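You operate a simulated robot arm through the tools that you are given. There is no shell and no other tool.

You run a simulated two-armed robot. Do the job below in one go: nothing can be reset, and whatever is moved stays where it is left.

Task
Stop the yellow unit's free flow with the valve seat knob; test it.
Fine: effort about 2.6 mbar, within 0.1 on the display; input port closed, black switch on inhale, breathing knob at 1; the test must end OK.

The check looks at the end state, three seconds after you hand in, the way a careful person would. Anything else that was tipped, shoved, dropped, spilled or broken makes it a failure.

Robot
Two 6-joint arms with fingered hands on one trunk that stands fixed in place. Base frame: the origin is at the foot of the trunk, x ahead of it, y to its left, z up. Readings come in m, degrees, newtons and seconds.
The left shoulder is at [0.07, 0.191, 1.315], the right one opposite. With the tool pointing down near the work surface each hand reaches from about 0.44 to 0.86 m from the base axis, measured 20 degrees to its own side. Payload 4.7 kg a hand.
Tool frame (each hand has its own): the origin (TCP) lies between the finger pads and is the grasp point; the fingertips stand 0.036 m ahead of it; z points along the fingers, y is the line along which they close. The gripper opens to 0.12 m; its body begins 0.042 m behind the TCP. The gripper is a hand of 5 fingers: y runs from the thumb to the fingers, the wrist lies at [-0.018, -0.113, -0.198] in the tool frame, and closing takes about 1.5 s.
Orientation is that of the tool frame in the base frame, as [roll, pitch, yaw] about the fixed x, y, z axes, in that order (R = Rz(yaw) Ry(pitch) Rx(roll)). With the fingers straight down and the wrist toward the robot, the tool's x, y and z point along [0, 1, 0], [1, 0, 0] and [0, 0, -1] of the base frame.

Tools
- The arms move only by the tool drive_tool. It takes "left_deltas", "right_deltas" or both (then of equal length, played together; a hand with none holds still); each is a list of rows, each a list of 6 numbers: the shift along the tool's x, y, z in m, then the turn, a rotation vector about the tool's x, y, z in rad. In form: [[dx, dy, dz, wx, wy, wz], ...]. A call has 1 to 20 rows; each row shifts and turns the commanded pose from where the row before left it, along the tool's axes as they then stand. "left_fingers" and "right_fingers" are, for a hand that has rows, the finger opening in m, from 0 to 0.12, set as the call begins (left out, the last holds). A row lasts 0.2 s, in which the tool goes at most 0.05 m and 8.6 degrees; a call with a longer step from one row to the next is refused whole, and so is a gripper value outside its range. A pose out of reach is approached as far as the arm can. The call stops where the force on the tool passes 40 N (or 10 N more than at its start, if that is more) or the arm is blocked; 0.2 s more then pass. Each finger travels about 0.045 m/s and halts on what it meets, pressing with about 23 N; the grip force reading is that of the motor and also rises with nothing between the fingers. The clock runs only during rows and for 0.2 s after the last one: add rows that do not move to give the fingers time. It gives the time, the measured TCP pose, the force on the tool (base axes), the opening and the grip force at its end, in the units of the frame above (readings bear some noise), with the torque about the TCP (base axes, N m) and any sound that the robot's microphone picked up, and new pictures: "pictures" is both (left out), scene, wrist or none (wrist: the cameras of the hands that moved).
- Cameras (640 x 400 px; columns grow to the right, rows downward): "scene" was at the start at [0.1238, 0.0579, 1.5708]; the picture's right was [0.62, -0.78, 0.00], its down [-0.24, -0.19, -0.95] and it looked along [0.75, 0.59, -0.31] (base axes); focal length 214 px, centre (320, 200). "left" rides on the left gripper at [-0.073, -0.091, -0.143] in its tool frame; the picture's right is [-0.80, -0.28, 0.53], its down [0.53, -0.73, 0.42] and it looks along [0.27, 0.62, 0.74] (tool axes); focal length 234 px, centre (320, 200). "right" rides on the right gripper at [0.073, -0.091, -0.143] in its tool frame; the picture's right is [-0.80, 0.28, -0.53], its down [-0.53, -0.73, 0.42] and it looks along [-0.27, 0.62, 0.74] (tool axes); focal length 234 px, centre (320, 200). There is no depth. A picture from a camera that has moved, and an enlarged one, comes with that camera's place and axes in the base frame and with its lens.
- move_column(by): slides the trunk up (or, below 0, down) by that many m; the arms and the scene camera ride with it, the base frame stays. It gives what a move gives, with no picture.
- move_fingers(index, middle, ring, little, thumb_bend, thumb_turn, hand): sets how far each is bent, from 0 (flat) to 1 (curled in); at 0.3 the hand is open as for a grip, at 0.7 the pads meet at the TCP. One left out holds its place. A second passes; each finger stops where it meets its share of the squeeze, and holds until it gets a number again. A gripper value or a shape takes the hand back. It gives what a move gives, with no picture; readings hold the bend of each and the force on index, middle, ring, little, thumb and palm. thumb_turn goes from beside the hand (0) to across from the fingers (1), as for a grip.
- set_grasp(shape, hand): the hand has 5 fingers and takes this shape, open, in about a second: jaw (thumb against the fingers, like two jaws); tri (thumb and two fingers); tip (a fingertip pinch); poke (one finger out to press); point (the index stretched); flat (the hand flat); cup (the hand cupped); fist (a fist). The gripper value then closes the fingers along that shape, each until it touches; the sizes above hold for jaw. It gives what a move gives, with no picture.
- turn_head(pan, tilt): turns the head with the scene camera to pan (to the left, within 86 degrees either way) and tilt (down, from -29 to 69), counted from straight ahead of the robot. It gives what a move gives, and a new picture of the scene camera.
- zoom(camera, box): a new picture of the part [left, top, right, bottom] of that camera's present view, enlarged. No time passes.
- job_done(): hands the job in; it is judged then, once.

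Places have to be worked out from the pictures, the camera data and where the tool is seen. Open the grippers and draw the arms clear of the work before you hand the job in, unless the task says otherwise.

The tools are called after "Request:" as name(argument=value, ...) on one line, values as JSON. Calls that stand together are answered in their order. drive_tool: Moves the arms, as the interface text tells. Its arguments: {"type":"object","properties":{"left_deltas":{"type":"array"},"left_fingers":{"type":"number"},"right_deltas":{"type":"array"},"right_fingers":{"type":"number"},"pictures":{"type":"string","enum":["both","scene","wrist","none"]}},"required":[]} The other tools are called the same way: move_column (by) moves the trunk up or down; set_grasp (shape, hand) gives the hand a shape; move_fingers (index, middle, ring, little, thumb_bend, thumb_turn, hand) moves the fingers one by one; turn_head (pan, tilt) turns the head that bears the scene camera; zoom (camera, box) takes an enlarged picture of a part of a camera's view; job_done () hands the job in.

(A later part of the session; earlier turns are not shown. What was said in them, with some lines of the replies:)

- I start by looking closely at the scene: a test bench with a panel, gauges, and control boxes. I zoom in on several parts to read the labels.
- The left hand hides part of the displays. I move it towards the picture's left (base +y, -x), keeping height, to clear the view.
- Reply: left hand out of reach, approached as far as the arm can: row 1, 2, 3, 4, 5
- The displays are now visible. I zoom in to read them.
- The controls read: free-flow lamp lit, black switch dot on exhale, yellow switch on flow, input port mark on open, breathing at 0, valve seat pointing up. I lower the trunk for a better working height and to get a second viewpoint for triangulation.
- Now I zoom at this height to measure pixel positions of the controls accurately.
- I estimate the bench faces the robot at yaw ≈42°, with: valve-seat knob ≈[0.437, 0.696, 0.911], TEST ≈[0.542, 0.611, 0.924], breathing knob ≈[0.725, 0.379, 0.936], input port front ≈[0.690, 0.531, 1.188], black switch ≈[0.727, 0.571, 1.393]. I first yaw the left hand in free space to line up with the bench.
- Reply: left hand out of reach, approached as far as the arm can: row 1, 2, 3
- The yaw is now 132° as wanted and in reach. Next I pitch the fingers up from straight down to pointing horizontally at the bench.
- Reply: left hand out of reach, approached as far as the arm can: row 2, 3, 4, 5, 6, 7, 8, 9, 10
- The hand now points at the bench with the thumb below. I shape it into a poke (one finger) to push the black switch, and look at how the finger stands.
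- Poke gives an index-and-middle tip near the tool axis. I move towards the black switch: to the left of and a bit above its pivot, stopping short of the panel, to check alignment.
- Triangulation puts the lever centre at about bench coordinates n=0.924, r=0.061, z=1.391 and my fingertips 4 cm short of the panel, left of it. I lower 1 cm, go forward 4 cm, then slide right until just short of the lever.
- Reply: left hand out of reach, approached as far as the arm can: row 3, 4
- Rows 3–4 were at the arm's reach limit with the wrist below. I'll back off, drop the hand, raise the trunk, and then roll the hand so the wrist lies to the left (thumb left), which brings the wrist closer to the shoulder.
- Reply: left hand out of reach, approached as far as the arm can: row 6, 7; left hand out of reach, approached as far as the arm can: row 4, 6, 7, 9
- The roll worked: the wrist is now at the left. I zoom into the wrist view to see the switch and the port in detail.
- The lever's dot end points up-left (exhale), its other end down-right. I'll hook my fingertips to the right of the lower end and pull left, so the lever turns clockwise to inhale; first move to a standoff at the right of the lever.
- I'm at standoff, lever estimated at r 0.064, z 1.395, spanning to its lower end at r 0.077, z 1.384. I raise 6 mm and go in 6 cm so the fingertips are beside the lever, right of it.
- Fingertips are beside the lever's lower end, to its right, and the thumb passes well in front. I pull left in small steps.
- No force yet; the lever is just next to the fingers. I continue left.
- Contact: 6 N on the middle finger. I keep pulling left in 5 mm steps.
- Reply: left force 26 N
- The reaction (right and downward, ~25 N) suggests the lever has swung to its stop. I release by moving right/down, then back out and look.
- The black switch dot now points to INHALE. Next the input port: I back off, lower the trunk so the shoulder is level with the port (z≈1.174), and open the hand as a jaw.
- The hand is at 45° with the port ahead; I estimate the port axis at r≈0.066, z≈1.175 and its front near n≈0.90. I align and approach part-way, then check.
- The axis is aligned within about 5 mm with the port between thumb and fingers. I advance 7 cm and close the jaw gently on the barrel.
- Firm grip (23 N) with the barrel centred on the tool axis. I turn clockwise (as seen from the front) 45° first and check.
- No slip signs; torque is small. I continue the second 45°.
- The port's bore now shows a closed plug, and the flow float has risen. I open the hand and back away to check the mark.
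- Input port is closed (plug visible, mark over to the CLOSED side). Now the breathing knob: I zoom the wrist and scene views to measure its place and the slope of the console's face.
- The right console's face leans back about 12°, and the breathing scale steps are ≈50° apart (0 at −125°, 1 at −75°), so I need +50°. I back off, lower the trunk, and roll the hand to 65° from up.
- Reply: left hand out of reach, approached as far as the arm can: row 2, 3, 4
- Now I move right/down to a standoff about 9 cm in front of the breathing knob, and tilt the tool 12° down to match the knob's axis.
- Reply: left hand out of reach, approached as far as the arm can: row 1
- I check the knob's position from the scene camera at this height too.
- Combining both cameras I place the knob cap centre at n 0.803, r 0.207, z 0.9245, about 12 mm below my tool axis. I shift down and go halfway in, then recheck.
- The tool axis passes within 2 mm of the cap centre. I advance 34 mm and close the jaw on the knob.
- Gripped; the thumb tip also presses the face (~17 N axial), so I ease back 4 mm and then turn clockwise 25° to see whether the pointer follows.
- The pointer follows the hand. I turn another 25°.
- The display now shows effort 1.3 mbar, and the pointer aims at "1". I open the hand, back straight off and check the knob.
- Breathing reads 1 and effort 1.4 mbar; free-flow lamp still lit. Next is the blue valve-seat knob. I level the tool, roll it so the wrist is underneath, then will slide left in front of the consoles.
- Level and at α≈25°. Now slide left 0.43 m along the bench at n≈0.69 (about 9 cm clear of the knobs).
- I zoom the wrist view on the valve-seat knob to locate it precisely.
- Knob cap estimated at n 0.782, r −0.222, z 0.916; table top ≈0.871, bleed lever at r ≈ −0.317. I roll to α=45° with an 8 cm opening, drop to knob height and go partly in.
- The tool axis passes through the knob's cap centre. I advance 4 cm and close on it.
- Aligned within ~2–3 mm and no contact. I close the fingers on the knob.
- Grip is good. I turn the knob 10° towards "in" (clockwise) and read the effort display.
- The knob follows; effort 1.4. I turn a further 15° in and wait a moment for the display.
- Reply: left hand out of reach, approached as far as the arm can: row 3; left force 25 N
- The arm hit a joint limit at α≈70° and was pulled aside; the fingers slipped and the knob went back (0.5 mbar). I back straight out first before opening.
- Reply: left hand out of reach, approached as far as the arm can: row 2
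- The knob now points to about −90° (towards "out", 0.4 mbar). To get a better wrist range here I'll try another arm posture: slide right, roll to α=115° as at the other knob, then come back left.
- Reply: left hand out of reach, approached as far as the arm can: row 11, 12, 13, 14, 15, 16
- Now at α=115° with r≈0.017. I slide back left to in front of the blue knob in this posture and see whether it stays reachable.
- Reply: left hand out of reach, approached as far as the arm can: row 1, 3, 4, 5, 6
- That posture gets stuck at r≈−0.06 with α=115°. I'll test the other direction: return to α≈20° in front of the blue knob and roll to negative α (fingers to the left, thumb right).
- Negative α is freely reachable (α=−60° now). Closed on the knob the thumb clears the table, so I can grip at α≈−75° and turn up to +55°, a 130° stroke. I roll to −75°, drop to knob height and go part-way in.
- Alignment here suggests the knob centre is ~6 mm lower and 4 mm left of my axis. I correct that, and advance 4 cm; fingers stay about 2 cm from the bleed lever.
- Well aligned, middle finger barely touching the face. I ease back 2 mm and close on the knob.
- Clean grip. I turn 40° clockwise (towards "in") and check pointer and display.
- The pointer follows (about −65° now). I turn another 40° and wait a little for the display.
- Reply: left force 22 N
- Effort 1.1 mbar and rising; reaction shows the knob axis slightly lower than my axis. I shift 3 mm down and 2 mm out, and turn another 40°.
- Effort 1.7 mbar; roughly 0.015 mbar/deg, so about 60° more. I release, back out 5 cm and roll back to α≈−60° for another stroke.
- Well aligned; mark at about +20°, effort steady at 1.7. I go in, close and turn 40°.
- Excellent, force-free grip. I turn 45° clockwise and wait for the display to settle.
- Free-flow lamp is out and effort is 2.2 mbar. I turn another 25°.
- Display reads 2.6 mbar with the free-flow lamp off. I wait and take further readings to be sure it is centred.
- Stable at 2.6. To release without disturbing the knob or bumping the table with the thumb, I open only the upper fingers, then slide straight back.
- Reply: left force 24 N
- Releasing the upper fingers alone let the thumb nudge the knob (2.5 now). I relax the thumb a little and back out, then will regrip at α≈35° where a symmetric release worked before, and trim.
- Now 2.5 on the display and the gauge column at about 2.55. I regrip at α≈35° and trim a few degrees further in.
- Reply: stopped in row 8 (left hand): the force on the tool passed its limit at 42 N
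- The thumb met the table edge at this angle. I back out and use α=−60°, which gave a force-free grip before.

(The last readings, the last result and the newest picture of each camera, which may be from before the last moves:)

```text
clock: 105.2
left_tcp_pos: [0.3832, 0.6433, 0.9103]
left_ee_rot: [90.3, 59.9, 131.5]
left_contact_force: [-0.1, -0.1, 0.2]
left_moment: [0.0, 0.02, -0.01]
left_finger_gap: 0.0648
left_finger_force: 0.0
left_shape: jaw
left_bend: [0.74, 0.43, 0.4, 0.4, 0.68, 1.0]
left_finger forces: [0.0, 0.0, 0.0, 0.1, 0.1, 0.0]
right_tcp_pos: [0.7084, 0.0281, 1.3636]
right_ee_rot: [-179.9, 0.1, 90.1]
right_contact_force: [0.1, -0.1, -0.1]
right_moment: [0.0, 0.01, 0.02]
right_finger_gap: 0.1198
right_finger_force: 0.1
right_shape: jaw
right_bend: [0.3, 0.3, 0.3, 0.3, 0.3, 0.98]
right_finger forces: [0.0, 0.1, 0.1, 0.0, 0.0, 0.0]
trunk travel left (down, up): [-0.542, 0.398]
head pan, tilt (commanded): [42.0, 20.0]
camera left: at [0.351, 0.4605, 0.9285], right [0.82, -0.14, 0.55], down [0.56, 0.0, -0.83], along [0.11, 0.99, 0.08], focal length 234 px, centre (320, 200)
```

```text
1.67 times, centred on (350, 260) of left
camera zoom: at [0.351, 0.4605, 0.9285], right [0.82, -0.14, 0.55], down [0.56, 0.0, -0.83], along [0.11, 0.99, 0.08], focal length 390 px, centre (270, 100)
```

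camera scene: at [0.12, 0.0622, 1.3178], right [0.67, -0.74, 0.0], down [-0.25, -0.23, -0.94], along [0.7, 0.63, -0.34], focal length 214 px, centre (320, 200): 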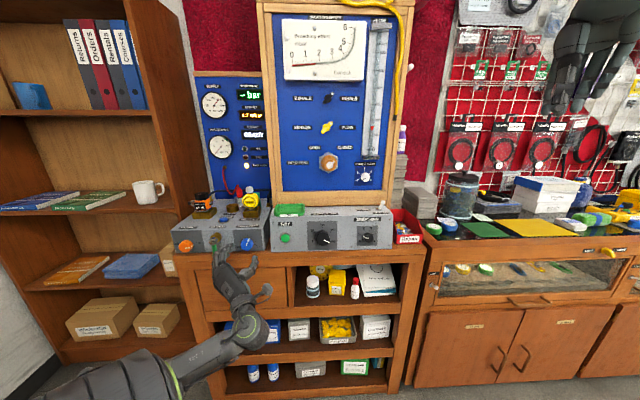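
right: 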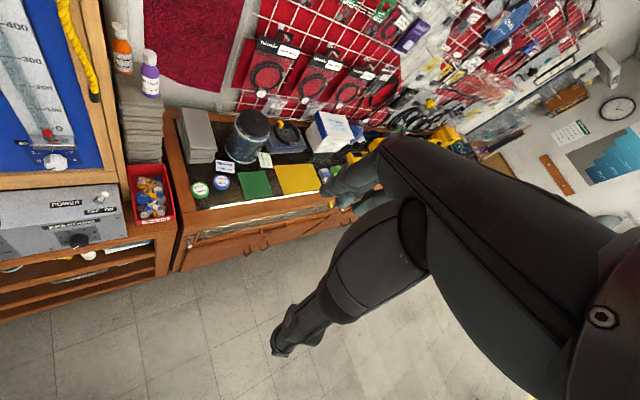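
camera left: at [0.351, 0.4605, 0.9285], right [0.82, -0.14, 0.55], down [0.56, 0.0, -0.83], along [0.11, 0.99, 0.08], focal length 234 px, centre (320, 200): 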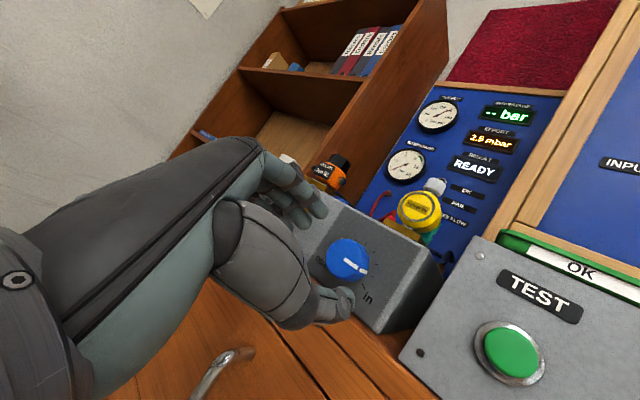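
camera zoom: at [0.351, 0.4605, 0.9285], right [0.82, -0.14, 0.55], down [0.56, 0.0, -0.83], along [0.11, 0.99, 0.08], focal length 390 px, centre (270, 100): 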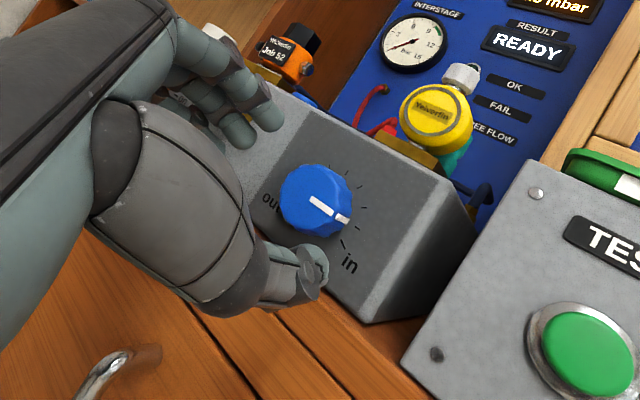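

Aligned again. I advance 4.8 cm, close, and turn 6° further in.

Request:
drive_tool(left_deltas=[[0, 0, 0.02, 0, 0, 0], [0, 0, 0.02, 0, 0, 0], [0, 0, 0.008, 0, 0, 0]], pictures="none")

Request:
drive_tool(left_deltas=[[0, 0, 0, 0, 0, 0], [0, 0, 0, 0, 0, 0], [0, 0, 0, 0, 0, 0], [0, 0, 0, 0, 0, 0], [0, 0, 0, 0, 0, 0], [0, 0, 0, 0, 0, 0], [0, 0, 0, 0, 0, 0.105], [0, 0, 0, 0, 0, 0], [0, 0, 0, 0, 0, 0], [0, 0, 0, 0, 0, 0], [0, 0, 0, 0, 0, 0], [0, 0, 0, 0, 0, 0], [0, 0, 0, 0, 0, 0], [0, 0, 0, 0, 0, 0], [0, 0, 0, 0, 0, 0]], left_fingers=0.02, pictures="wrist")

Request:
zoom(camera="scene", box=[240, 80, 280, 180])

Request:
zoom(camera="scene", box=[285, 40, 345, 75])

```text
clock: 106.0
left_tcp_pos: [0.4188, 0.6753, 0.9102]
left_ee_rot: [90.3, 59.8, 131.5]
left_contact_force: [-0.8, -1.1, -0.3]
left_moment: [0.02, 0.0, -0.02]
left_finger_gap: 0.0651
left_finger_force: 0.1
left_shape: jaw
left_bend: [0.74, 0.43, 0.4, 0.4, 0.68, 1.0]
left_finger forces: [0.0, 0.0, 0.0, 0.0, 0.0, 0.0]
right_tcp_pos: [0.7086, 0.0301, 1.3629]
right_ee_rot: [-180.0, 0.0, 90.1]
right_contact_force: [0.3, -0.1, 0.2]
right_moment: [-0.03, -0.02, 0.0]
right_finger_gap: 0.1197
right_finger_force: 0.1
right_shape: jaw
right_bend: [0.3, 0.3, 0.3, 0.3, 0.3, 0.98]
right_finger forces: [0.0, 0.0, 0.1, 0.0, 0.0, 0.1]
trunk travel left (down, up): [-0.542, 0.398]
head pan, tilt (commanded): [42.0, 20.0]
```

```text
clock: 109.2
left_tcp_pos: [0.4197, 0.6746, 0.9091]
left_ee_rot: [90.2, 53.8, 131.5]
left_contact_force: [3.4, 0.6, -2.5]
left_moment: [-0.01, 0.03, 0.03]
left_finger_gap: 0.0343
left_finger_force: 23.6
left_shape: jaw
left_bend: [0.74, 0.53, 0.56, 0.52, 0.75, 1.0]
left_finger forces: [11.5, 6.3, 0.0, 0.1, 20.5, 0.0]
right_tcp_pos: [0.7074, 0.0291, 1.3626]
right_ee_rot: [-180.0, 0.0, 90.2]
right_contact_force: [0.2, 0.4, 0.4]
right_moment: [-0.01, 0.0, 0.03]
right_finger_gap: 0.1201
right_finger_force: 0.0
right_shape: jaw
right_bend: [0.3, 0.3, 0.3, 0.3, 0.3, 0.98]
right_finger forces: [0.0, 0.0, 0.1, 0.0, 0.0, 0.0]
trunk travel left (down, up): [-0.542, 0.398]
head pan, tilt (commanded): [42.0, 20.0]
camera left: at [0.3875, 0.4922, 0.9144], right [0.86, -0.18, 0.48], down [0.5, 0.07, -0.86], along [0.12, 0.98, 0.15], focal length 234 px, centre (320, 200)
```

left: 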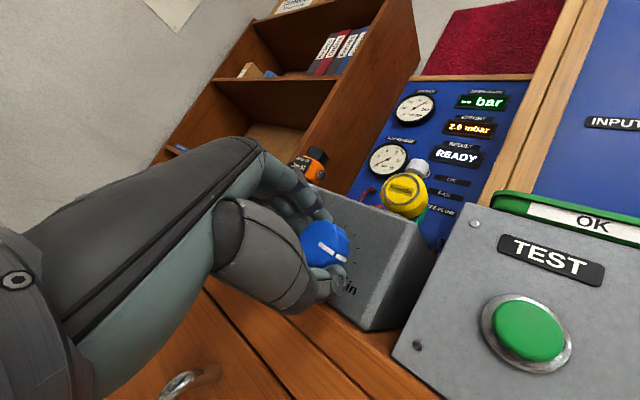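

```text
4.00 times, centred on (260, 130) of scene
camera zoom: at [0.1203, 0.0627, 1.3177], right [0.67, -0.74, 0.0], down [-0.25, -0.23, -0.94], along [0.7, 0.63, -0.34], focal length 858 px, centre (560, 480)
```

zoom: 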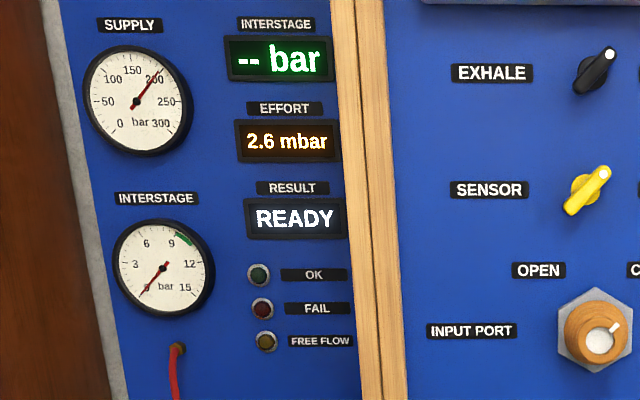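

```text
10.67 times, centred on (315, 58) of scene
camera zoom: at [0.1203, 0.0627, 1.3177], right [0.67, -0.74, 0.0], down [-0.25, -0.23, -0.94], along [0.7, 0.63, -0.34], focal length 2288 px, centre (373, 1720)
```

zoom: 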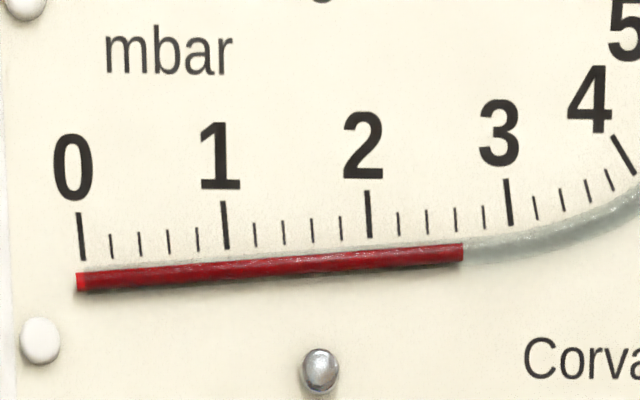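

2.6 mbar again (gauge ≈2.62). I open symmetrically, wait, back straight out and re-read.

Request:
drive_tool(left_deltas=[[0, 0, 0, 0, 0, 0], [0, 0, 0, 0, 0, 0], [0, 0, 0, 0, 0, 0], [0, 0, 0, 0, 0, 0], [0, 0, -0.02, 0, 0, 0], [0, 0, -0.03, 0, 0, 0], [0, 0, 0, 0, 0, 0], [0, 0, 0, 0, 0, 0], [0, 0, 0, 0, 0, 0], [0, 0, 0, 0, 0, 0]], left_fingers=0.065, pictures="wrist")

Request:
zoom(camera="scene", box=[240, 80, 280, 180])

Request:
zoom(camera="scene", box=[285, 40, 345, 75])

```text
clock: 111.4
left_tcp_pos: [0.3822, 0.6419, 0.9105]
left_ee_rot: [90.2, 53.6, 131.4]
left_contact_force: [0.3, -0.1, -0.1]
left_moment: [0.01, 0.0, -0.02]
left_finger_gap: 0.0647
left_finger_force: 0.1
left_shape: jaw
left_bend: [0.74, 0.43, 0.4, 0.4, 0.68, 1.0]
left_finger forces: [0.0, 0.0, 0.0, 0.0, 0.1, 0.1]
right_tcp_pos: [0.7075, 0.0302, 1.3629]
right_ee_rot: [-179.9, 0.0, 90.1]
right_contact_force: [0.3, 0.2, -0.4]
right_moment: [0.0, 0.05, -0.01]
right_finger_gap: 0.1198
right_finger_force: 0.0
right_shape: jaw
right_bend: [0.3, 0.3, 0.3, 0.3, 0.3, 0.98]
right_finger forces: [0.0, 0.0, 0.0, 0.0, 0.1, 0.1]
trunk travel left (down, up): [-0.542, 0.398]
head pan, tilt (commanded): [42.0, 20.0]
camera left: at [0.3491, 0.4594, 0.9155], right [0.86, -0.18, 0.48], down [0.5, 0.07, -0.86], along [0.12, 0.98, 0.15], focal length 234 px, centre (320, 200)
```

left: 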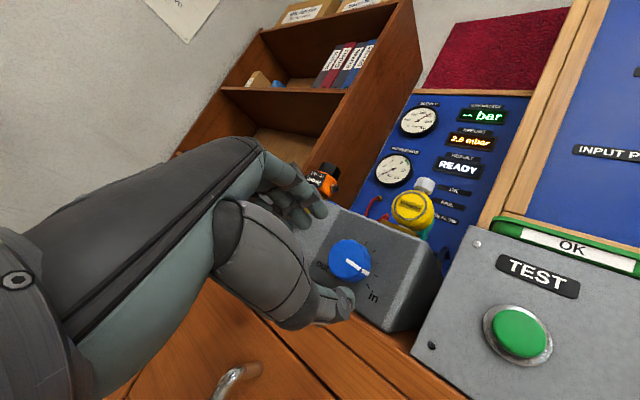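

```text
4.00 times, centred on (260, 130) of scene
camera zoom: at [0.1197, 0.0623, 1.3178], right [0.67, -0.74, 0.0], down [-0.25, -0.23, -0.94], along [0.7, 0.63, -0.34], focal length 858 px, centre (560, 480)
```

zoom: 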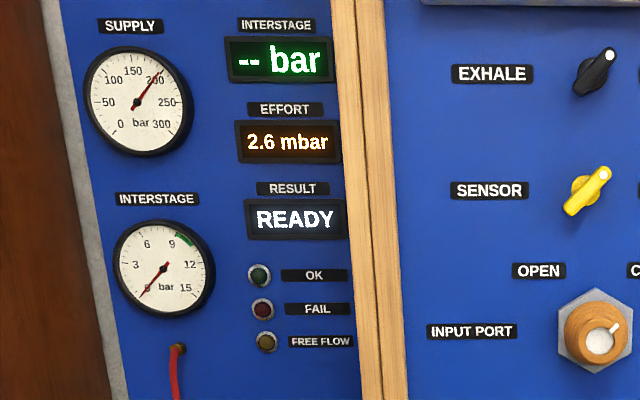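

```text
10.67 times, centred on (315, 58) of scene
camera zoom: at [0.1197, 0.0623, 1.3178], right [0.67, -0.74, 0.0], down [-0.25, -0.23, -0.94], along [0.7, 0.63, -0.34], focal length 2288 px, centre (373, 1720)
```

zoom: 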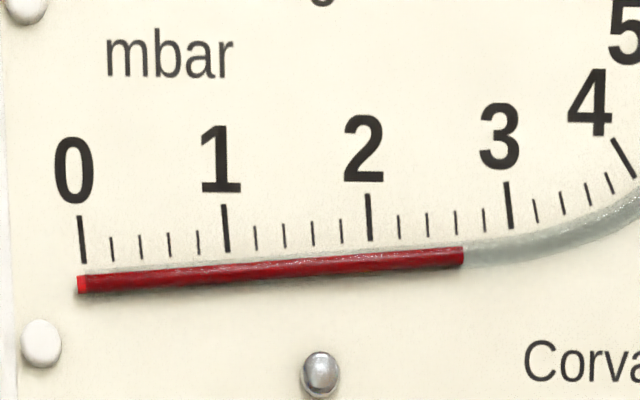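

Steady at 2.6 mbar, lamp off. Now the TEST button at about n 0.813, r −0.089, z 0.926. I retreat, move right in front of it, roll to α≈60°, and make a poke finger.

Request:
drive_tool(left_deltas=[[0, 0, -0.02, 0, 0, 0], [-0.0311, -0.0309, 0, 0, 0, 0], [-0.0311, -0.0309, 0, 0, 0, 0], [-0.0311, -0.0309, 0, 0, 0, 0], [0, 0, 0, 0, 0, 0.1416], [0, 0, 0, 0, 0, 0.1416], [0, 0, 0, 0, 0, 0.1416], [0, 0, 0, 0, 0, 0.1416], [0, 0, 0, 0, 0, 0.1416], [0, 0, 0, 0, 0, 0.1416], [0, 0, 0, 0, 0, 0.1416], [0, 0, 0, 0, 0, 0.1416], [0, 0, 0, 0, 0, 0.1416], [0, 0, 0, 0, 0, 0.1416], [0, 0, 0, 0, 0, 0.1416], [0, 0, 0, 0, 0, 0.1416], [0, 0, 0, 0, 0, 0.1416], [0, 0, 0, 0, 0, 0.1416]], pictures="none")

Request:
set_grasp(hand="left", shape="poke")

Request:
drive_tool(left_deltas=[[0, 0, 0, 0, 0, 0]], pictures="both")

Request:
zoom(camera="left", box=[220, 140, 480, 380])

```text
clock: 115.2
left_tcp_pos: [0.4522, 0.5313, 0.9296]
left_ee_rot: [90.0, -59.9, 131.2]
left_contact_force: [-0.5, 0.0, 0.3]
left_moment: [-0.03, 0.02, 0.03]
left_finger_gap: 0.0646
left_finger_force: 0.0
left_shape: jaw
left_bend: [0.74, 0.43, 0.4, 0.4, 0.68, 1.0]
left_finger forces: [0.0, 0.1, 0.1, 0.0, 0.0, 0.1]
right_tcp_pos: [0.7083, 0.03, 1.3643]
right_ee_rot: [-179.9, -0.1, 90.1]
right_contact_force: [-0.5, -0.3, -0.4]
right_moment: [0.04, -0.02, -0.01]
right_finger_gap: 0.1197
right_finger_force: 0.0
right_shape: jaw
right_bend: [0.3, 0.3, 0.3, 0.3, 0.3, 0.98]
right_finger forces: [0.1, 0.0, 0.1, 0.0, 0.1, 0.0]
trunk travel left (down, up): [-0.542, 0.398]
head pan, tilt (commanded): [42.0, 20.0]
```

```text
clock: 116.1
left_tcp_pos: [0.4517, 0.5293, 0.9308]
left_ee_rot: [89.9, -59.7, 131.4]
left_contact_force: [-0.3, -0.3, 0.8]
left_moment: [-0.01, 0.04, -0.02]
left_finger_gap: 0.0001
left_finger_force: 0.0
left_shape: poke
left_bend: [0.7, 0.7, 0.99, 0.99, 1.0, 1.0]
left_finger forces: [0.1, 0.1, 0.1, 0.0, 0.2, 0.0]
right_tcp_pos: [0.7083, 0.0302, 1.3636]
right_ee_rot: [-179.9, 0.0, 90.1]
right_contact_force: [-0.5, 0.4, 0.9]
right_moment: [0.06, 0.01, 0.02]
right_finger_gap: 0.1196
right_finger_force: 0.1
right_shape: jaw
right_bend: [0.3, 0.3, 0.3, 0.3, 0.3, 0.98]
right_finger forces: [0.0, 0.0, 0.0, 0.0, 0.0, 0.1]
trunk travel left (down, up): [-0.542, 0.398]
head pan, tilt (commanded): [42.0, 20.0]
```

```text
clock: 116.5
left_tcp_pos: [0.4528, 0.5307, 0.9305]
left_ee_rot: [90.0, -59.9, 131.2]
left_contact_force: [-0.3, -0.8, 0.4]
left_moment: [-0.01, 0.0, 0.01]
left_finger_gap: 0.0002
left_finger_force: 0.1
left_shape: poke
left_bend: [0.7, 0.7, 0.99, 0.99, 1.0, 1.0]
left_finger forces: [0.0, 0.0, 0.0, 0.0, 0.0, 0.1]
right_tcp_pos: [0.7069, 0.03, 1.3641]
right_ee_rot: [-179.9, -0.1, 90.1]
right_contact_force: [0.1, 1.1, 0.7]
right_moment: [-0.01, 0.0, 0.0]
right_finger_gap: 0.1199
right_finger_force: 0.1
right_shape: jaw
right_bend: [0.3, 0.3, 0.3, 0.3, 0.3, 0.98]
right_finger forces: [0.0, 0.0, 0.0, 0.0, 0.0, 0.0]
trunk travel left (down, up): [-0.542, 0.398]
head pan, tilt (commanded): [42.0, 20.0]
camera scene: at [0.1198, 0.0623, 1.3178], right [0.67, -0.74, 0.0], down [-0.25, -0.23, -0.94], along [0.7, 0.63, -0.34], focal length 214 px, centre (320, 200)
camera left: at [0.3158, 0.467, 0.8225], right [0.5, 0.22, -0.84], down [-0.27, 0.96, 0.09], along [0.82, 0.18, 0.54], focal length 234 px, centre (320, 200)
```

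scene: 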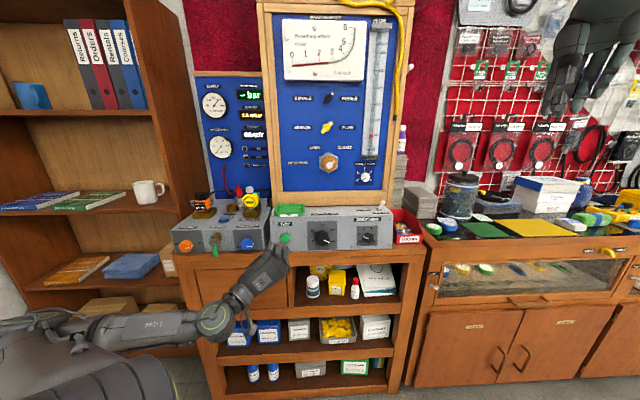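
left: 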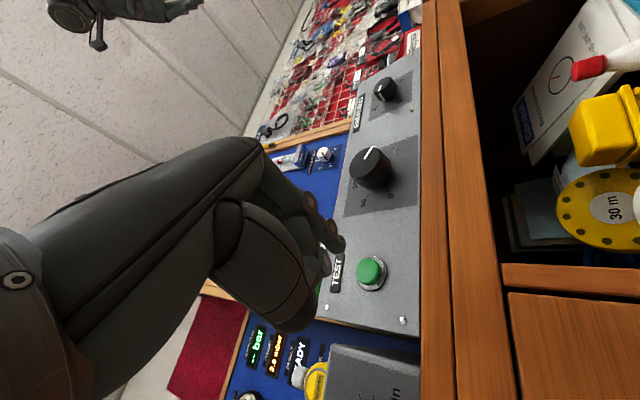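

```text
1.67 times, centred on (350, 260) of left
camera zoom: at [0.3158, 0.467, 0.8225], right [0.5, 0.22, -0.84], down [-0.27, 0.96, 0.09], along [0.82, 0.18, 0.54], focal length 390 px, centre (270, 100)
```

zoom: 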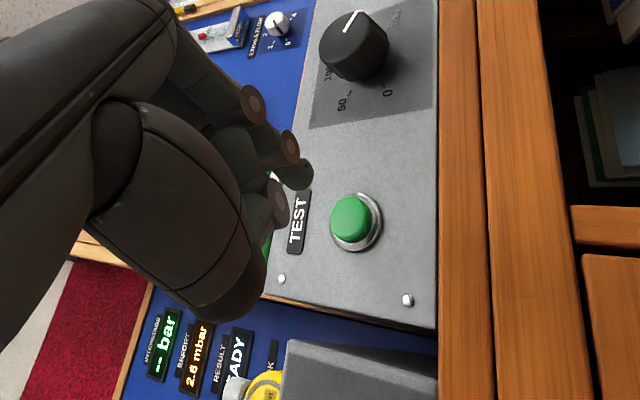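

The tool axis points straight at the TEST button (≈12 cm ahead of TCP, tips 3.6 cm ahead). I approach to about 1 cm short of it.

Request:
drive_tool(left_deltas=[[0, 0, 0.03, 0, 0, 0], [0, 0, 0.03, 0, 0, 0], [0, 0, 0.014, 0, 0, 0]], pictures="wrist")

Request:
zoom(camera="left", box=[220, 140, 480, 380])

Request:
zoom(camera="scene", box=[220, 190, 350, 280])

```text
clock: 117.3
left_tcp_pos: [0.5062, 0.5804, 0.9307]
left_ee_rot: [90.1, -59.8, 131.0]
left_contact_force: [-1.2, -1.7, 0.0]
left_moment: [0.0, 0.02, -0.01]
left_finger_gap: 0.0
left_finger_force: 0.0
left_shape: poke
left_bend: [0.7, 0.7, 0.99, 0.99, 1.0, 1.0]
left_finger forces: [1.8, 0.1, 0.0, 0.0, 0.0, 0.1]
right_tcp_pos: [0.7075, 0.0289, 1.3639]
right_ee_rot: [-179.9, 0.0, 90.2]
right_contact_force: [-1.1, 0.5, 0.4]
right_moment: [0.0, -0.02, 0.0]
right_finger_gap: 0.1197
right_finger_force: 0.1
right_shape: jaw
right_bend: [0.3, 0.3, 0.3, 0.3, 0.3, 0.98]
right_finger forces: [0.0, 0.1, 0.1, 0.0, 0.1, 0.0]
trunk travel left (down, up): [-0.542, 0.398]
head pan, tilt (commanded): [42.0, 20.0]
camera left: at [0.3707, 0.5169, 0.823], right [0.5, 0.22, -0.84], down [-0.27, 0.96, 0.09], along [0.82, 0.18, 0.54], focal length 234 px, centre (320, 200)
```

left: 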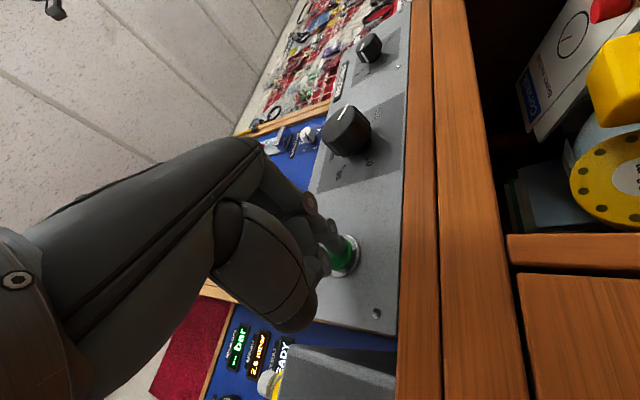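

```text
1.67 times, centred on (350, 260) of left
camera zoom: at [0.3707, 0.5169, 0.823], right [0.5, 0.22, -0.84], down [-0.27, 0.96, 0.09], along [0.82, 0.18, 0.54], focal length 390 px, centre (270, 100)
```

zoom: 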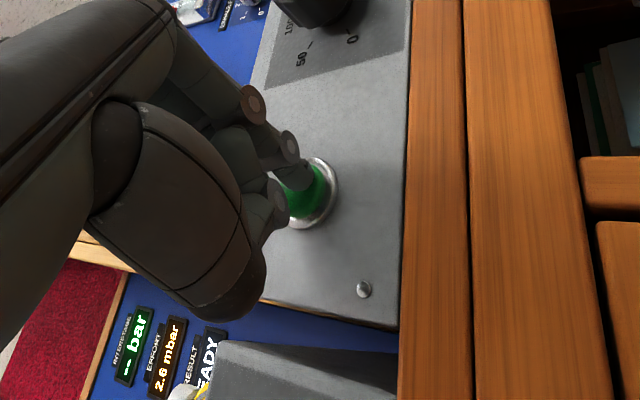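

```text
4.44 times, centred on (285, 235) of scene
camera zoom: at [0.1196, 0.0622, 1.3178], right [0.67, -0.74, 0.0], down [-0.25, -0.23, -0.94], along [0.7, 0.63, -0.34], focal length 953 px, centre (476, 44)
```

zoom: 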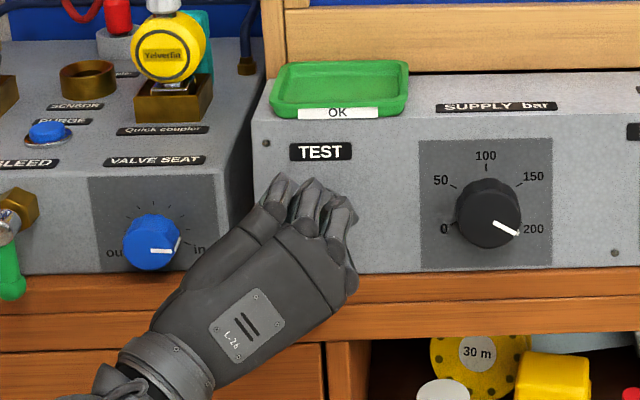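

The index touches the button (1.8 N). I press in 6 mm, hold briefly, and release.

Request:
drive_tool(left_deltas=[[0, 0, 0.003, 0, 0, 0], [0, 0, 0.003, 0, 0, 0], [0, 0, 0, 0, 0, 0]], pictures="none")

Request:
zoom(camera="scene", box=[240, 80, 280, 180])

```text
clock: 118.1
left_tcp_pos: [0.511, 0.5839, 0.931]
left_ee_rot: [90.1, -59.8, 131.0]
left_contact_force: [-11.0, -8.3, -0.1]
left_moment: [-0.12, 0.21, -0.08]
left_finger_gap: 0.0
left_finger_force: 0.0
left_shape: poke
left_bend: [0.7, 0.7, 0.99, 0.99, 1.0, 1.0]
left_finger forces: [13.3, 0.0, 0.0, 0.1, 0.0, 0.0]
right_tcp_pos: [0.7064, 0.0288, 1.3641]
right_ee_rot: [-180.0, 0.0, 90.1]
right_contact_force: [0.0, -0.3, 0.4]
right_moment: [-0.01, 0.02, 0.0]
right_finger_gap: 0.1196
right_finger_force: 0.1
right_shape: jaw
right_bend: [0.3, 0.3, 0.3, 0.3, 0.3, 0.98]
right_finger forces: [0.0, 0.0, 0.0, 0.1, 0.0, 0.0]
trunk travel left (down, up): [-0.542, 0.398]
head pan, tilt (commanded): [42.0, 20.0]
heard: click
```

```text
4.00 times, centred on (260, 130) of scene
camera zoom: at [0.1182, 0.0611, 1.318], right [0.67, -0.74, 0.0], down [-0.25, -0.23, -0.94], along [0.7, 0.63, -0.34], focal length 858 px, centre (560, 480)
```

zoom: 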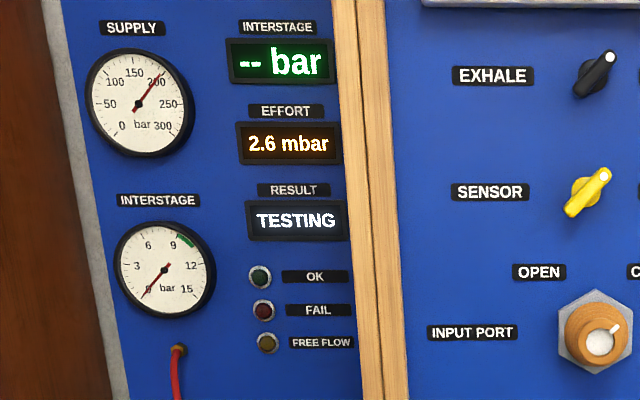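

A click was heard and the result shows TESTING. I release the button by backing straight out and wait for the outcome.

Request:
drive_tool(left_deltas=[[0, 0, -0.02, 0, 0, 0], [0, 0, -0.03, 0, 0, 0], [0, 0, -0.03, 0, 0, 0], [0, 0, 0, 0, 0, 0], [0, 0, 0, 0, 0, 0], [0, 0, 0, 0, 0, 0], [0, 0, 0, 0, 0, 0], [0, 0, 0, 0, 0, 0], [0, 0, 0, 0, 0, 0], [0, 0, 0, 0, 0, 0]], pictures="none")

Request:
zoom(camera="scene", box=[240, 80, 280, 180])

```text
clock: 120.3
left_tcp_pos: [0.4512, 0.5294, 0.9311]
left_ee_rot: [89.9, -59.8, 131.5]
left_contact_force: [1.1, -0.8, -0.1]
left_moment: [0.03, 0.01, 0.02]
left_finger_gap: 0.0
left_finger_force: 0.0
left_shape: poke
left_bend: [0.7, 0.7, 0.99, 0.99, 1.0, 1.0]
left_finger forces: [0.0, 0.0, 0.1, 0.1, 0.1, 0.0]
right_tcp_pos: [0.7088, 0.03, 1.3642]
right_ee_rot: [-179.9, -0.1, 90.1]
right_contact_force: [-0.4, -0.5, -0.4]
right_moment: [-0.01, 0.02, -0.03]
right_finger_gap: 0.1198
right_finger_force: 0.1
right_shape: jaw
right_bend: [0.3, 0.3, 0.3, 0.3, 0.3, 0.98]
right_finger forces: [0.0, 0.1, 0.0, 0.0, 0.0, 0.1]
trunk travel left (down, up): [-0.542, 0.398]
head pan, tilt (commanded): [42.0, 20.0]
```

```text
4.00 times, centred on (260, 130) of scene
camera zoom: at [0.1197, 0.0623, 1.3178], right [0.67, -0.74, 0.0], down [-0.25, -0.23, -0.94], along [0.7, 0.63, -0.34], focal length 858 px, centre (560, 480)
```

zoom: 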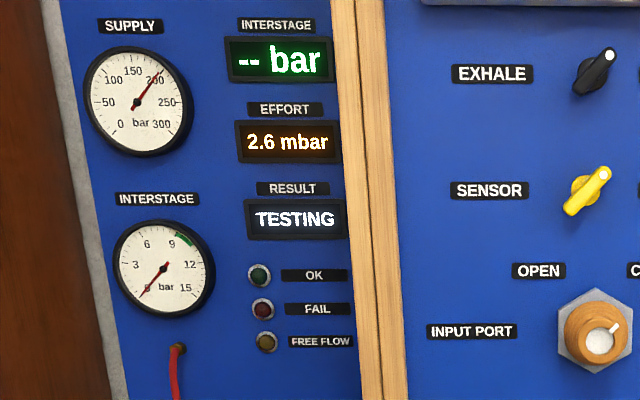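

Still TESTING at 2.6 mbar. I wait a few more seconds without moving.

Request:
drive_tool(left_deltas=[[0, 0, 0, 0, 0, 0], [0, 0, 0, 0, 0, 0], [0, 0, 0, 0, 0, 0], [0, 0, 0, 0, 0, 0], [0, 0, 0, 0, 0, 0], [0, 0, 0, 0, 0, 0], [0, 0, 0, 0, 0, 0], [0, 0, 0, 0, 0, 0], [0, 0, 0, 0, 0, 0], [0, 0, 0, 0, 0, 0], [0, 0, 0, 0, 0, 0], [0, 0, 0, 0, 0, 0], [0, 0, 0, 0, 0, 0], [0, 0, 0, 0, 0, 0], [0, 0, 0, 0, 0, 0], [0, 0, 0, 0, 0, 0], [0, 0, 0, 0, 0, 0], [0, 0, 0, 0, 0, 0], [0, 0, 0, 0, 0, 0], [0, 0, 0, 0, 0, 0]], pictures="scene")

Request:
zoom(camera="scene", box=[240, 80, 280, 180])

```text
clock: 124.5
left_tcp_pos: [0.453, 0.5312, 0.9308]
left_ee_rot: [90.2, -59.8, 131.0]
left_contact_force: [1.1, -1.0, -0.2]
left_moment: [-0.01, 0.0, -0.01]
left_finger_gap: 0.0001
left_finger_force: 0.1
left_shape: poke
left_bend: [0.7, 0.7, 0.99, 0.99, 1.0, 1.0]
left_finger forces: [0.0, 0.0, 0.1, 0.0, 0.1, 0.1]
right_tcp_pos: [0.7079, 0.03, 1.3636]
right_ee_rot: [-179.8, 0.1, 90.2]
right_contact_force: [0.4, -0.1, 0.0]
right_moment: [0.03, 0.02, 0.02]
right_finger_gap: 0.12
right_finger_force: 0.1
right_shape: jaw
right_bend: [0.3, 0.3, 0.3, 0.3, 0.3, 0.98]
right_finger forces: [0.0, 0.1, 0.1, 0.1, 0.0, 0.1]
trunk travel left (down, up): [-0.542, 0.398]
head pan, tilt (commanded): [42.0, 20.0]
camera scene: at [0.1198, 0.0623, 1.3178], right [0.67, -0.74, 0.0], down [-0.25, -0.23, -0.94], along [0.7, 0.63, -0.34], focal length 214 px, centre (320, 200)
```

scene: 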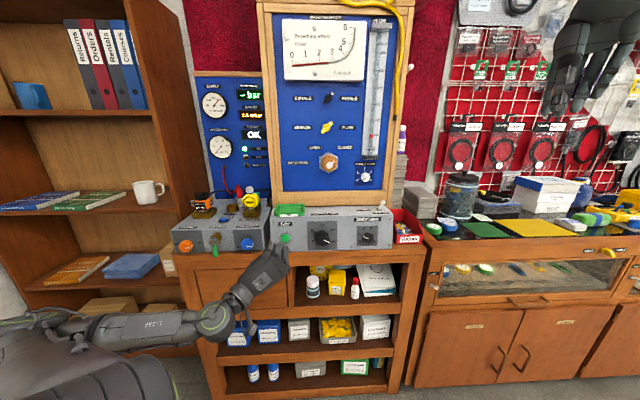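

```text
4.00 times, centred on (260, 130) of scene
camera zoom: at [0.1198, 0.0623, 1.3178], right [0.67, -0.74, 0.0], down [-0.25, -0.23, -0.94], along [0.7, 0.63, -0.34], focal length 858 px, centre (560, 480)
```

zoom: 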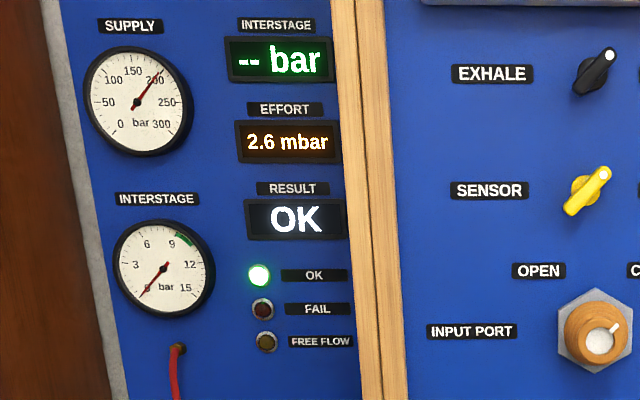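

The test ended OK with the green lamp on and effort 2.6. I open the left hand, draw it back, and check every control once more.

Request:
set_grasp(hand="left", shape="jaw")

Request:
drive_tool(left_deltas=[[0, 0, -0.02, 0, 0, 0], [0, 0, -0.02, 0, 0, 0], [0.01, -0.03, -0.01, 0, 0, 0], [0.01, -0.03, -0.01, 0, 0, 0], [0, -0.03, -0.01, 0, 0, 0]], pictures="both")

Request:
zoom(camera="scene", box=[165, 185, 285, 275])

Request:
zoom(camera="scene", box=[270, 195, 410, 275])

Request:
zoom(camera="scene", box=[190, 70, 400, 210])

```text
clock: 125.4
left_tcp_pos: [0.4522, 0.5308, 0.9319]
left_ee_rot: [90.0, -59.8, 131.3]
left_contact_force: [0.7, -0.4, 1.0]
left_moment: [0.0, 0.0, 0.01]
left_finger_gap: 0.12
left_finger_force: 0.1
left_shape: jaw
left_bend: [0.3, 0.3, 0.3, 0.3, 0.3, 0.98]
left_finger forces: [0.0, 0.1, 0.0, 0.1, 0.0, 0.2]
right_tcp_pos: [0.7065, 0.0292, 1.3633]
right_ee_rot: [-179.8, 0.0, 90.1]
right_contact_force: [-0.2, 0.6, -0.1]
right_moment: [0.0, 0.02, 0.01]
right_finger_gap: 0.1196
right_finger_force: 0.1
right_shape: jaw
right_bend: [0.3, 0.3, 0.3, 0.3, 0.3, 0.98]
right_finger forces: [0.0, 0.1, 0.1, 0.0, 0.0, 0.1]
trunk travel left (down, up): [-0.542, 0.398]
head pan, tilt (commanded): [42.0, 20.0]
```

```text
clock: 126.6
left_tcp_pos: [0.348, 0.5609, 0.8949]
left_ee_rot: [90.0, -59.6, 131.3]
left_contact_force: [0.2, 0.3, 0.5]
left_moment: [-0.02, -0.05, -0.01]
left_finger_gap: 0.1198
left_finger_force: 0.2
left_shape: jaw
left_bend: [0.3, 0.3, 0.3, 0.3, 0.3, 0.98]
left_finger forces: [0.1, 0.0, 0.1, 0.0, 0.0, 0.0]
left hand out of reach, approached as far as the arm can: row 2
right_tcp_pos: [0.7067, 0.0291, 1.3629]
right_ee_rot: [180.0, 0.0, 90.1]
right_contact_force: [0.9, 0.3, 0.1]
right_moment: [0.02, -0.03, -0.01]
right_finger_gap: 0.1199
right_finger_force: 0.0
right_shape: jaw
right_bend: [0.3, 0.3, 0.3, 0.3, 0.3, 0.98]
right_finger forces: [0.0, 0.0, 0.0, 0.0, 0.1, 0.0]
trunk travel left (down, up): [-0.542, 0.398]
head pan, tilt (commanded): [42.0, 20.0]
camera scene: at [0.1189, 0.0626, 1.3179], right [0.67, -0.74, 0.0], down [-0.25, -0.23, -0.94], along [0.7, 0.63, -0.34], focal length 214 px, centre (320, 200)
camera left: at [0.2106, 0.4972, 0.7863], right [0.5, 0.22, -0.84], down [-0.27, 0.96, 0.09], along [0.82, 0.18, 0.54], focal length 234 px, centre (320, 200)
```

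scene: 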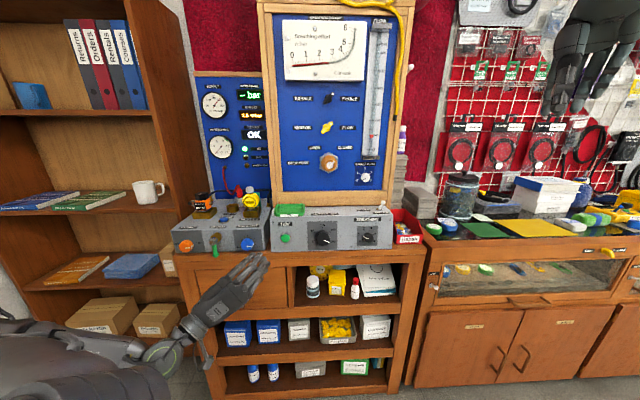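
left: 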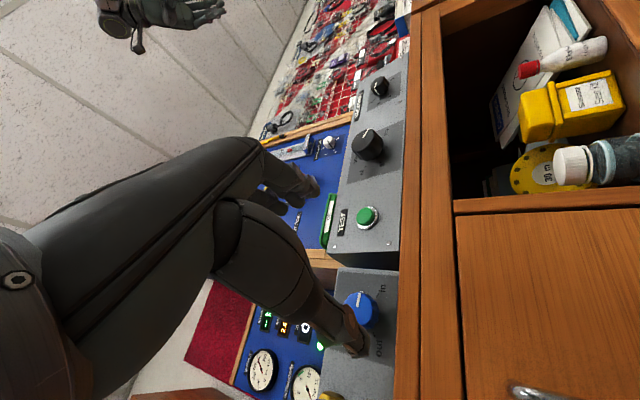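

```text
4.44 times, centred on (225, 230) of scene
camera zoom: at [0.1189, 0.0626, 1.3179], right [0.67, -0.74, 0.0], down [-0.25, -0.23, -0.94], along [0.7, 0.63, -0.34], focal length 953 px, centre (742, 67)
```

zoom: 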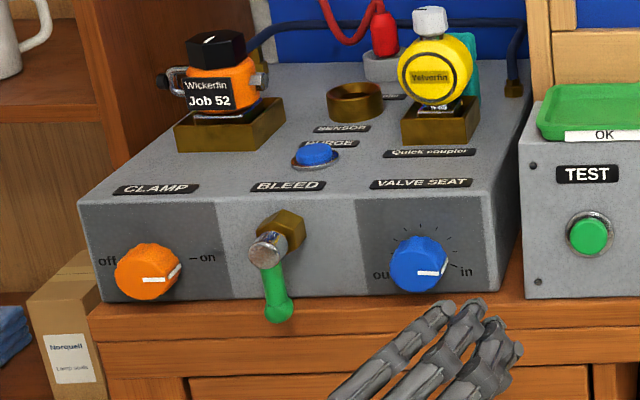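

```text
4.57 times, centred on (340, 235) of scene
camera zoom: at [0.1189, 0.0626, 1.3179], right [0.67, -0.74, 0.0], down [-0.25, -0.23, -0.94], along [0.7, 0.63, -0.34], focal length 980 px, centre (229, 40)
```

zoom: 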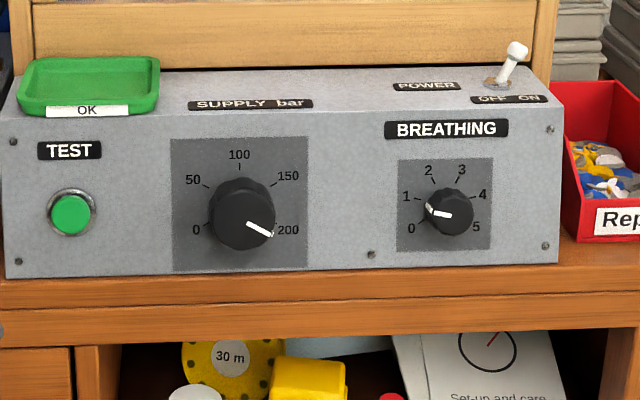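

```text
2.86 times, centred on (295, 140) of scene
camera zoom: at [0.1189, 0.0626, 1.3179], right [0.67, -0.74, 0.0], down [-0.25, -0.23, -0.94], along [0.7, 0.63, -0.34], focal length 613 px, centre (391, 371)
```

zoom: 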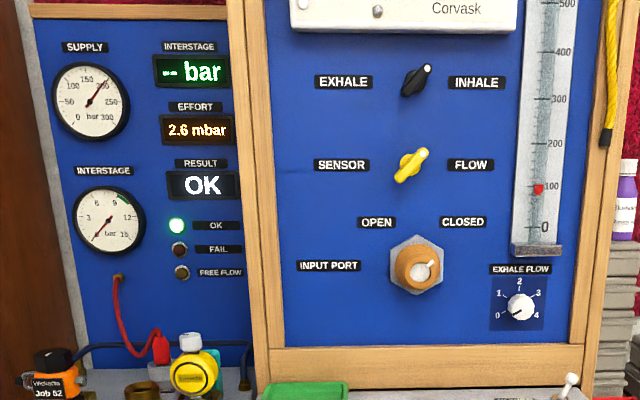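

All controls read as required: result OK, free flow off, 2.6 mbar, inhale, port closed, breathing at 1, everything else untouched. I draw the arm a bit further back before handing in.

Request:
drive_tool(left_deltas=[[0, -0.025, -0.025, 0, 0, 0], [0, -0.025, -0.025, 0, 0, 0], [0, -0.02, -0.02, 0, 0, 0], [0, 0, 0, 0, 0, 0], [0, 0, 0, 0, 0, 0]], pictures="scene")

Request:
zoom(camera="scene", box=[190, 70, 400, 210])

```text
clock: 127.8
left_tcp_pos: [0.2532, 0.5577, 0.8604]
left_ee_rot: [90.0, -59.8, 131.3]
left_contact_force: [0.1, -0.2, -0.5]
left_moment: [-0.04, 0.02, -0.02]
left_finger_gap: 0.1199
left_finger_force: 0.0
left_shape: jaw
left_bend: [0.3, 0.3, 0.3, 0.3, 0.3, 0.98]
left_finger forces: [0.1, 0.0, 0.0, 0.0, 0.0, 0.1]
right_tcp_pos: [0.7068, 0.0293, 1.364]
right_ee_rot: [-179.9, 0.1, 90.1]
right_contact_force: [0.5, -0.8, -0.3]
right_moment: [-0.04, 0.01, -0.01]
right_finger_gap: 0.1198
right_finger_force: 0.1
right_shape: jaw
right_bend: [0.3, 0.3, 0.3, 0.3, 0.3, 0.98]
right_finger forces: [0.0, 0.1, 0.0, 0.1, 0.0, 0.0]
trunk travel left (down, up): [-0.542, 0.398]
head pan, tilt (commanded): [42.0, 20.0]
camera scene: at [0.1195, 0.0622, 1.3178], right [0.67, -0.74, 0.0], down [-0.25, -0.23, -0.94], along [0.7, 0.63, -0.34], focal length 214 px, centre (320, 200)
```

scene: 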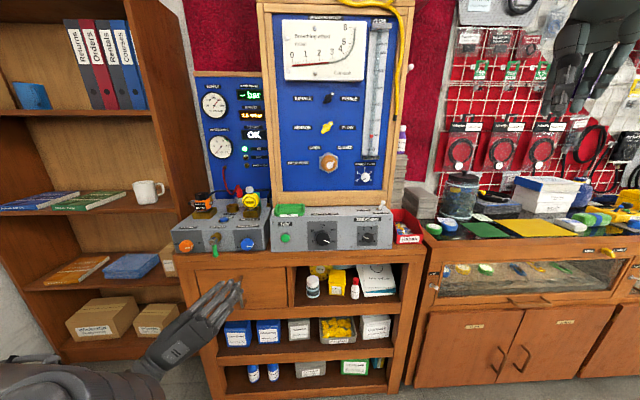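

```text
2.86 times, centred on (295, 140) of scene
camera zoom: at [0.1195, 0.0622, 1.3178], right [0.67, -0.74, 0.0], down [-0.25, -0.23, -0.94], along [0.7, 0.63, -0.34], focal length 613 px, centre (391, 371)
```

zoom: 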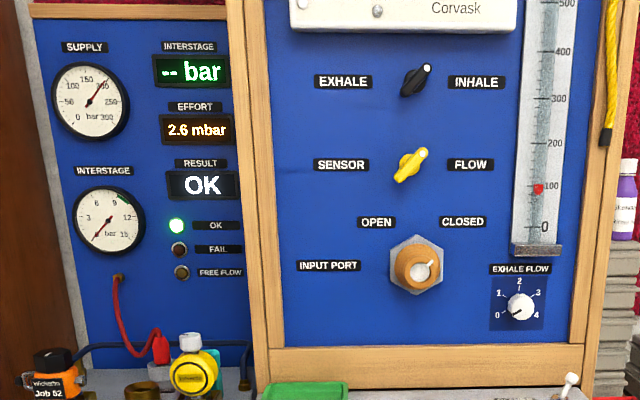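

The arms are clear and the hands open; the display still shows 2.6 mbar and OK, with the free-flow lamp off. I hand the job in.

Request:
job_done()

```text
The job is handed in.
```

The yellow unit's free flow is stopped and the test ended OK. I've handed the job in.

- **Effort:** the display reads 2.6 mbar and stayed there through the test and after I backed away. The free-flow lamp is off.
- **Settings:** the input port is closed, the black switch is on inhale, and the breathing knob is at 1.
- **Test:** the result shows OK with the green lamp lit.

While I was setting the valve seat knob, my grip slipped once and the knob turned back toward "out". I turned it in again to the final setting before running the test. My thumb also bumped the table edge once while I was regripping the knob; nothing looked disturbed.

In the last camera views, the clamp, bleed lever, supply knob and yellow switch looked as they were at the start. Both hands are open; the left arm is drawn back clear of the bench, and the right arm was not used.
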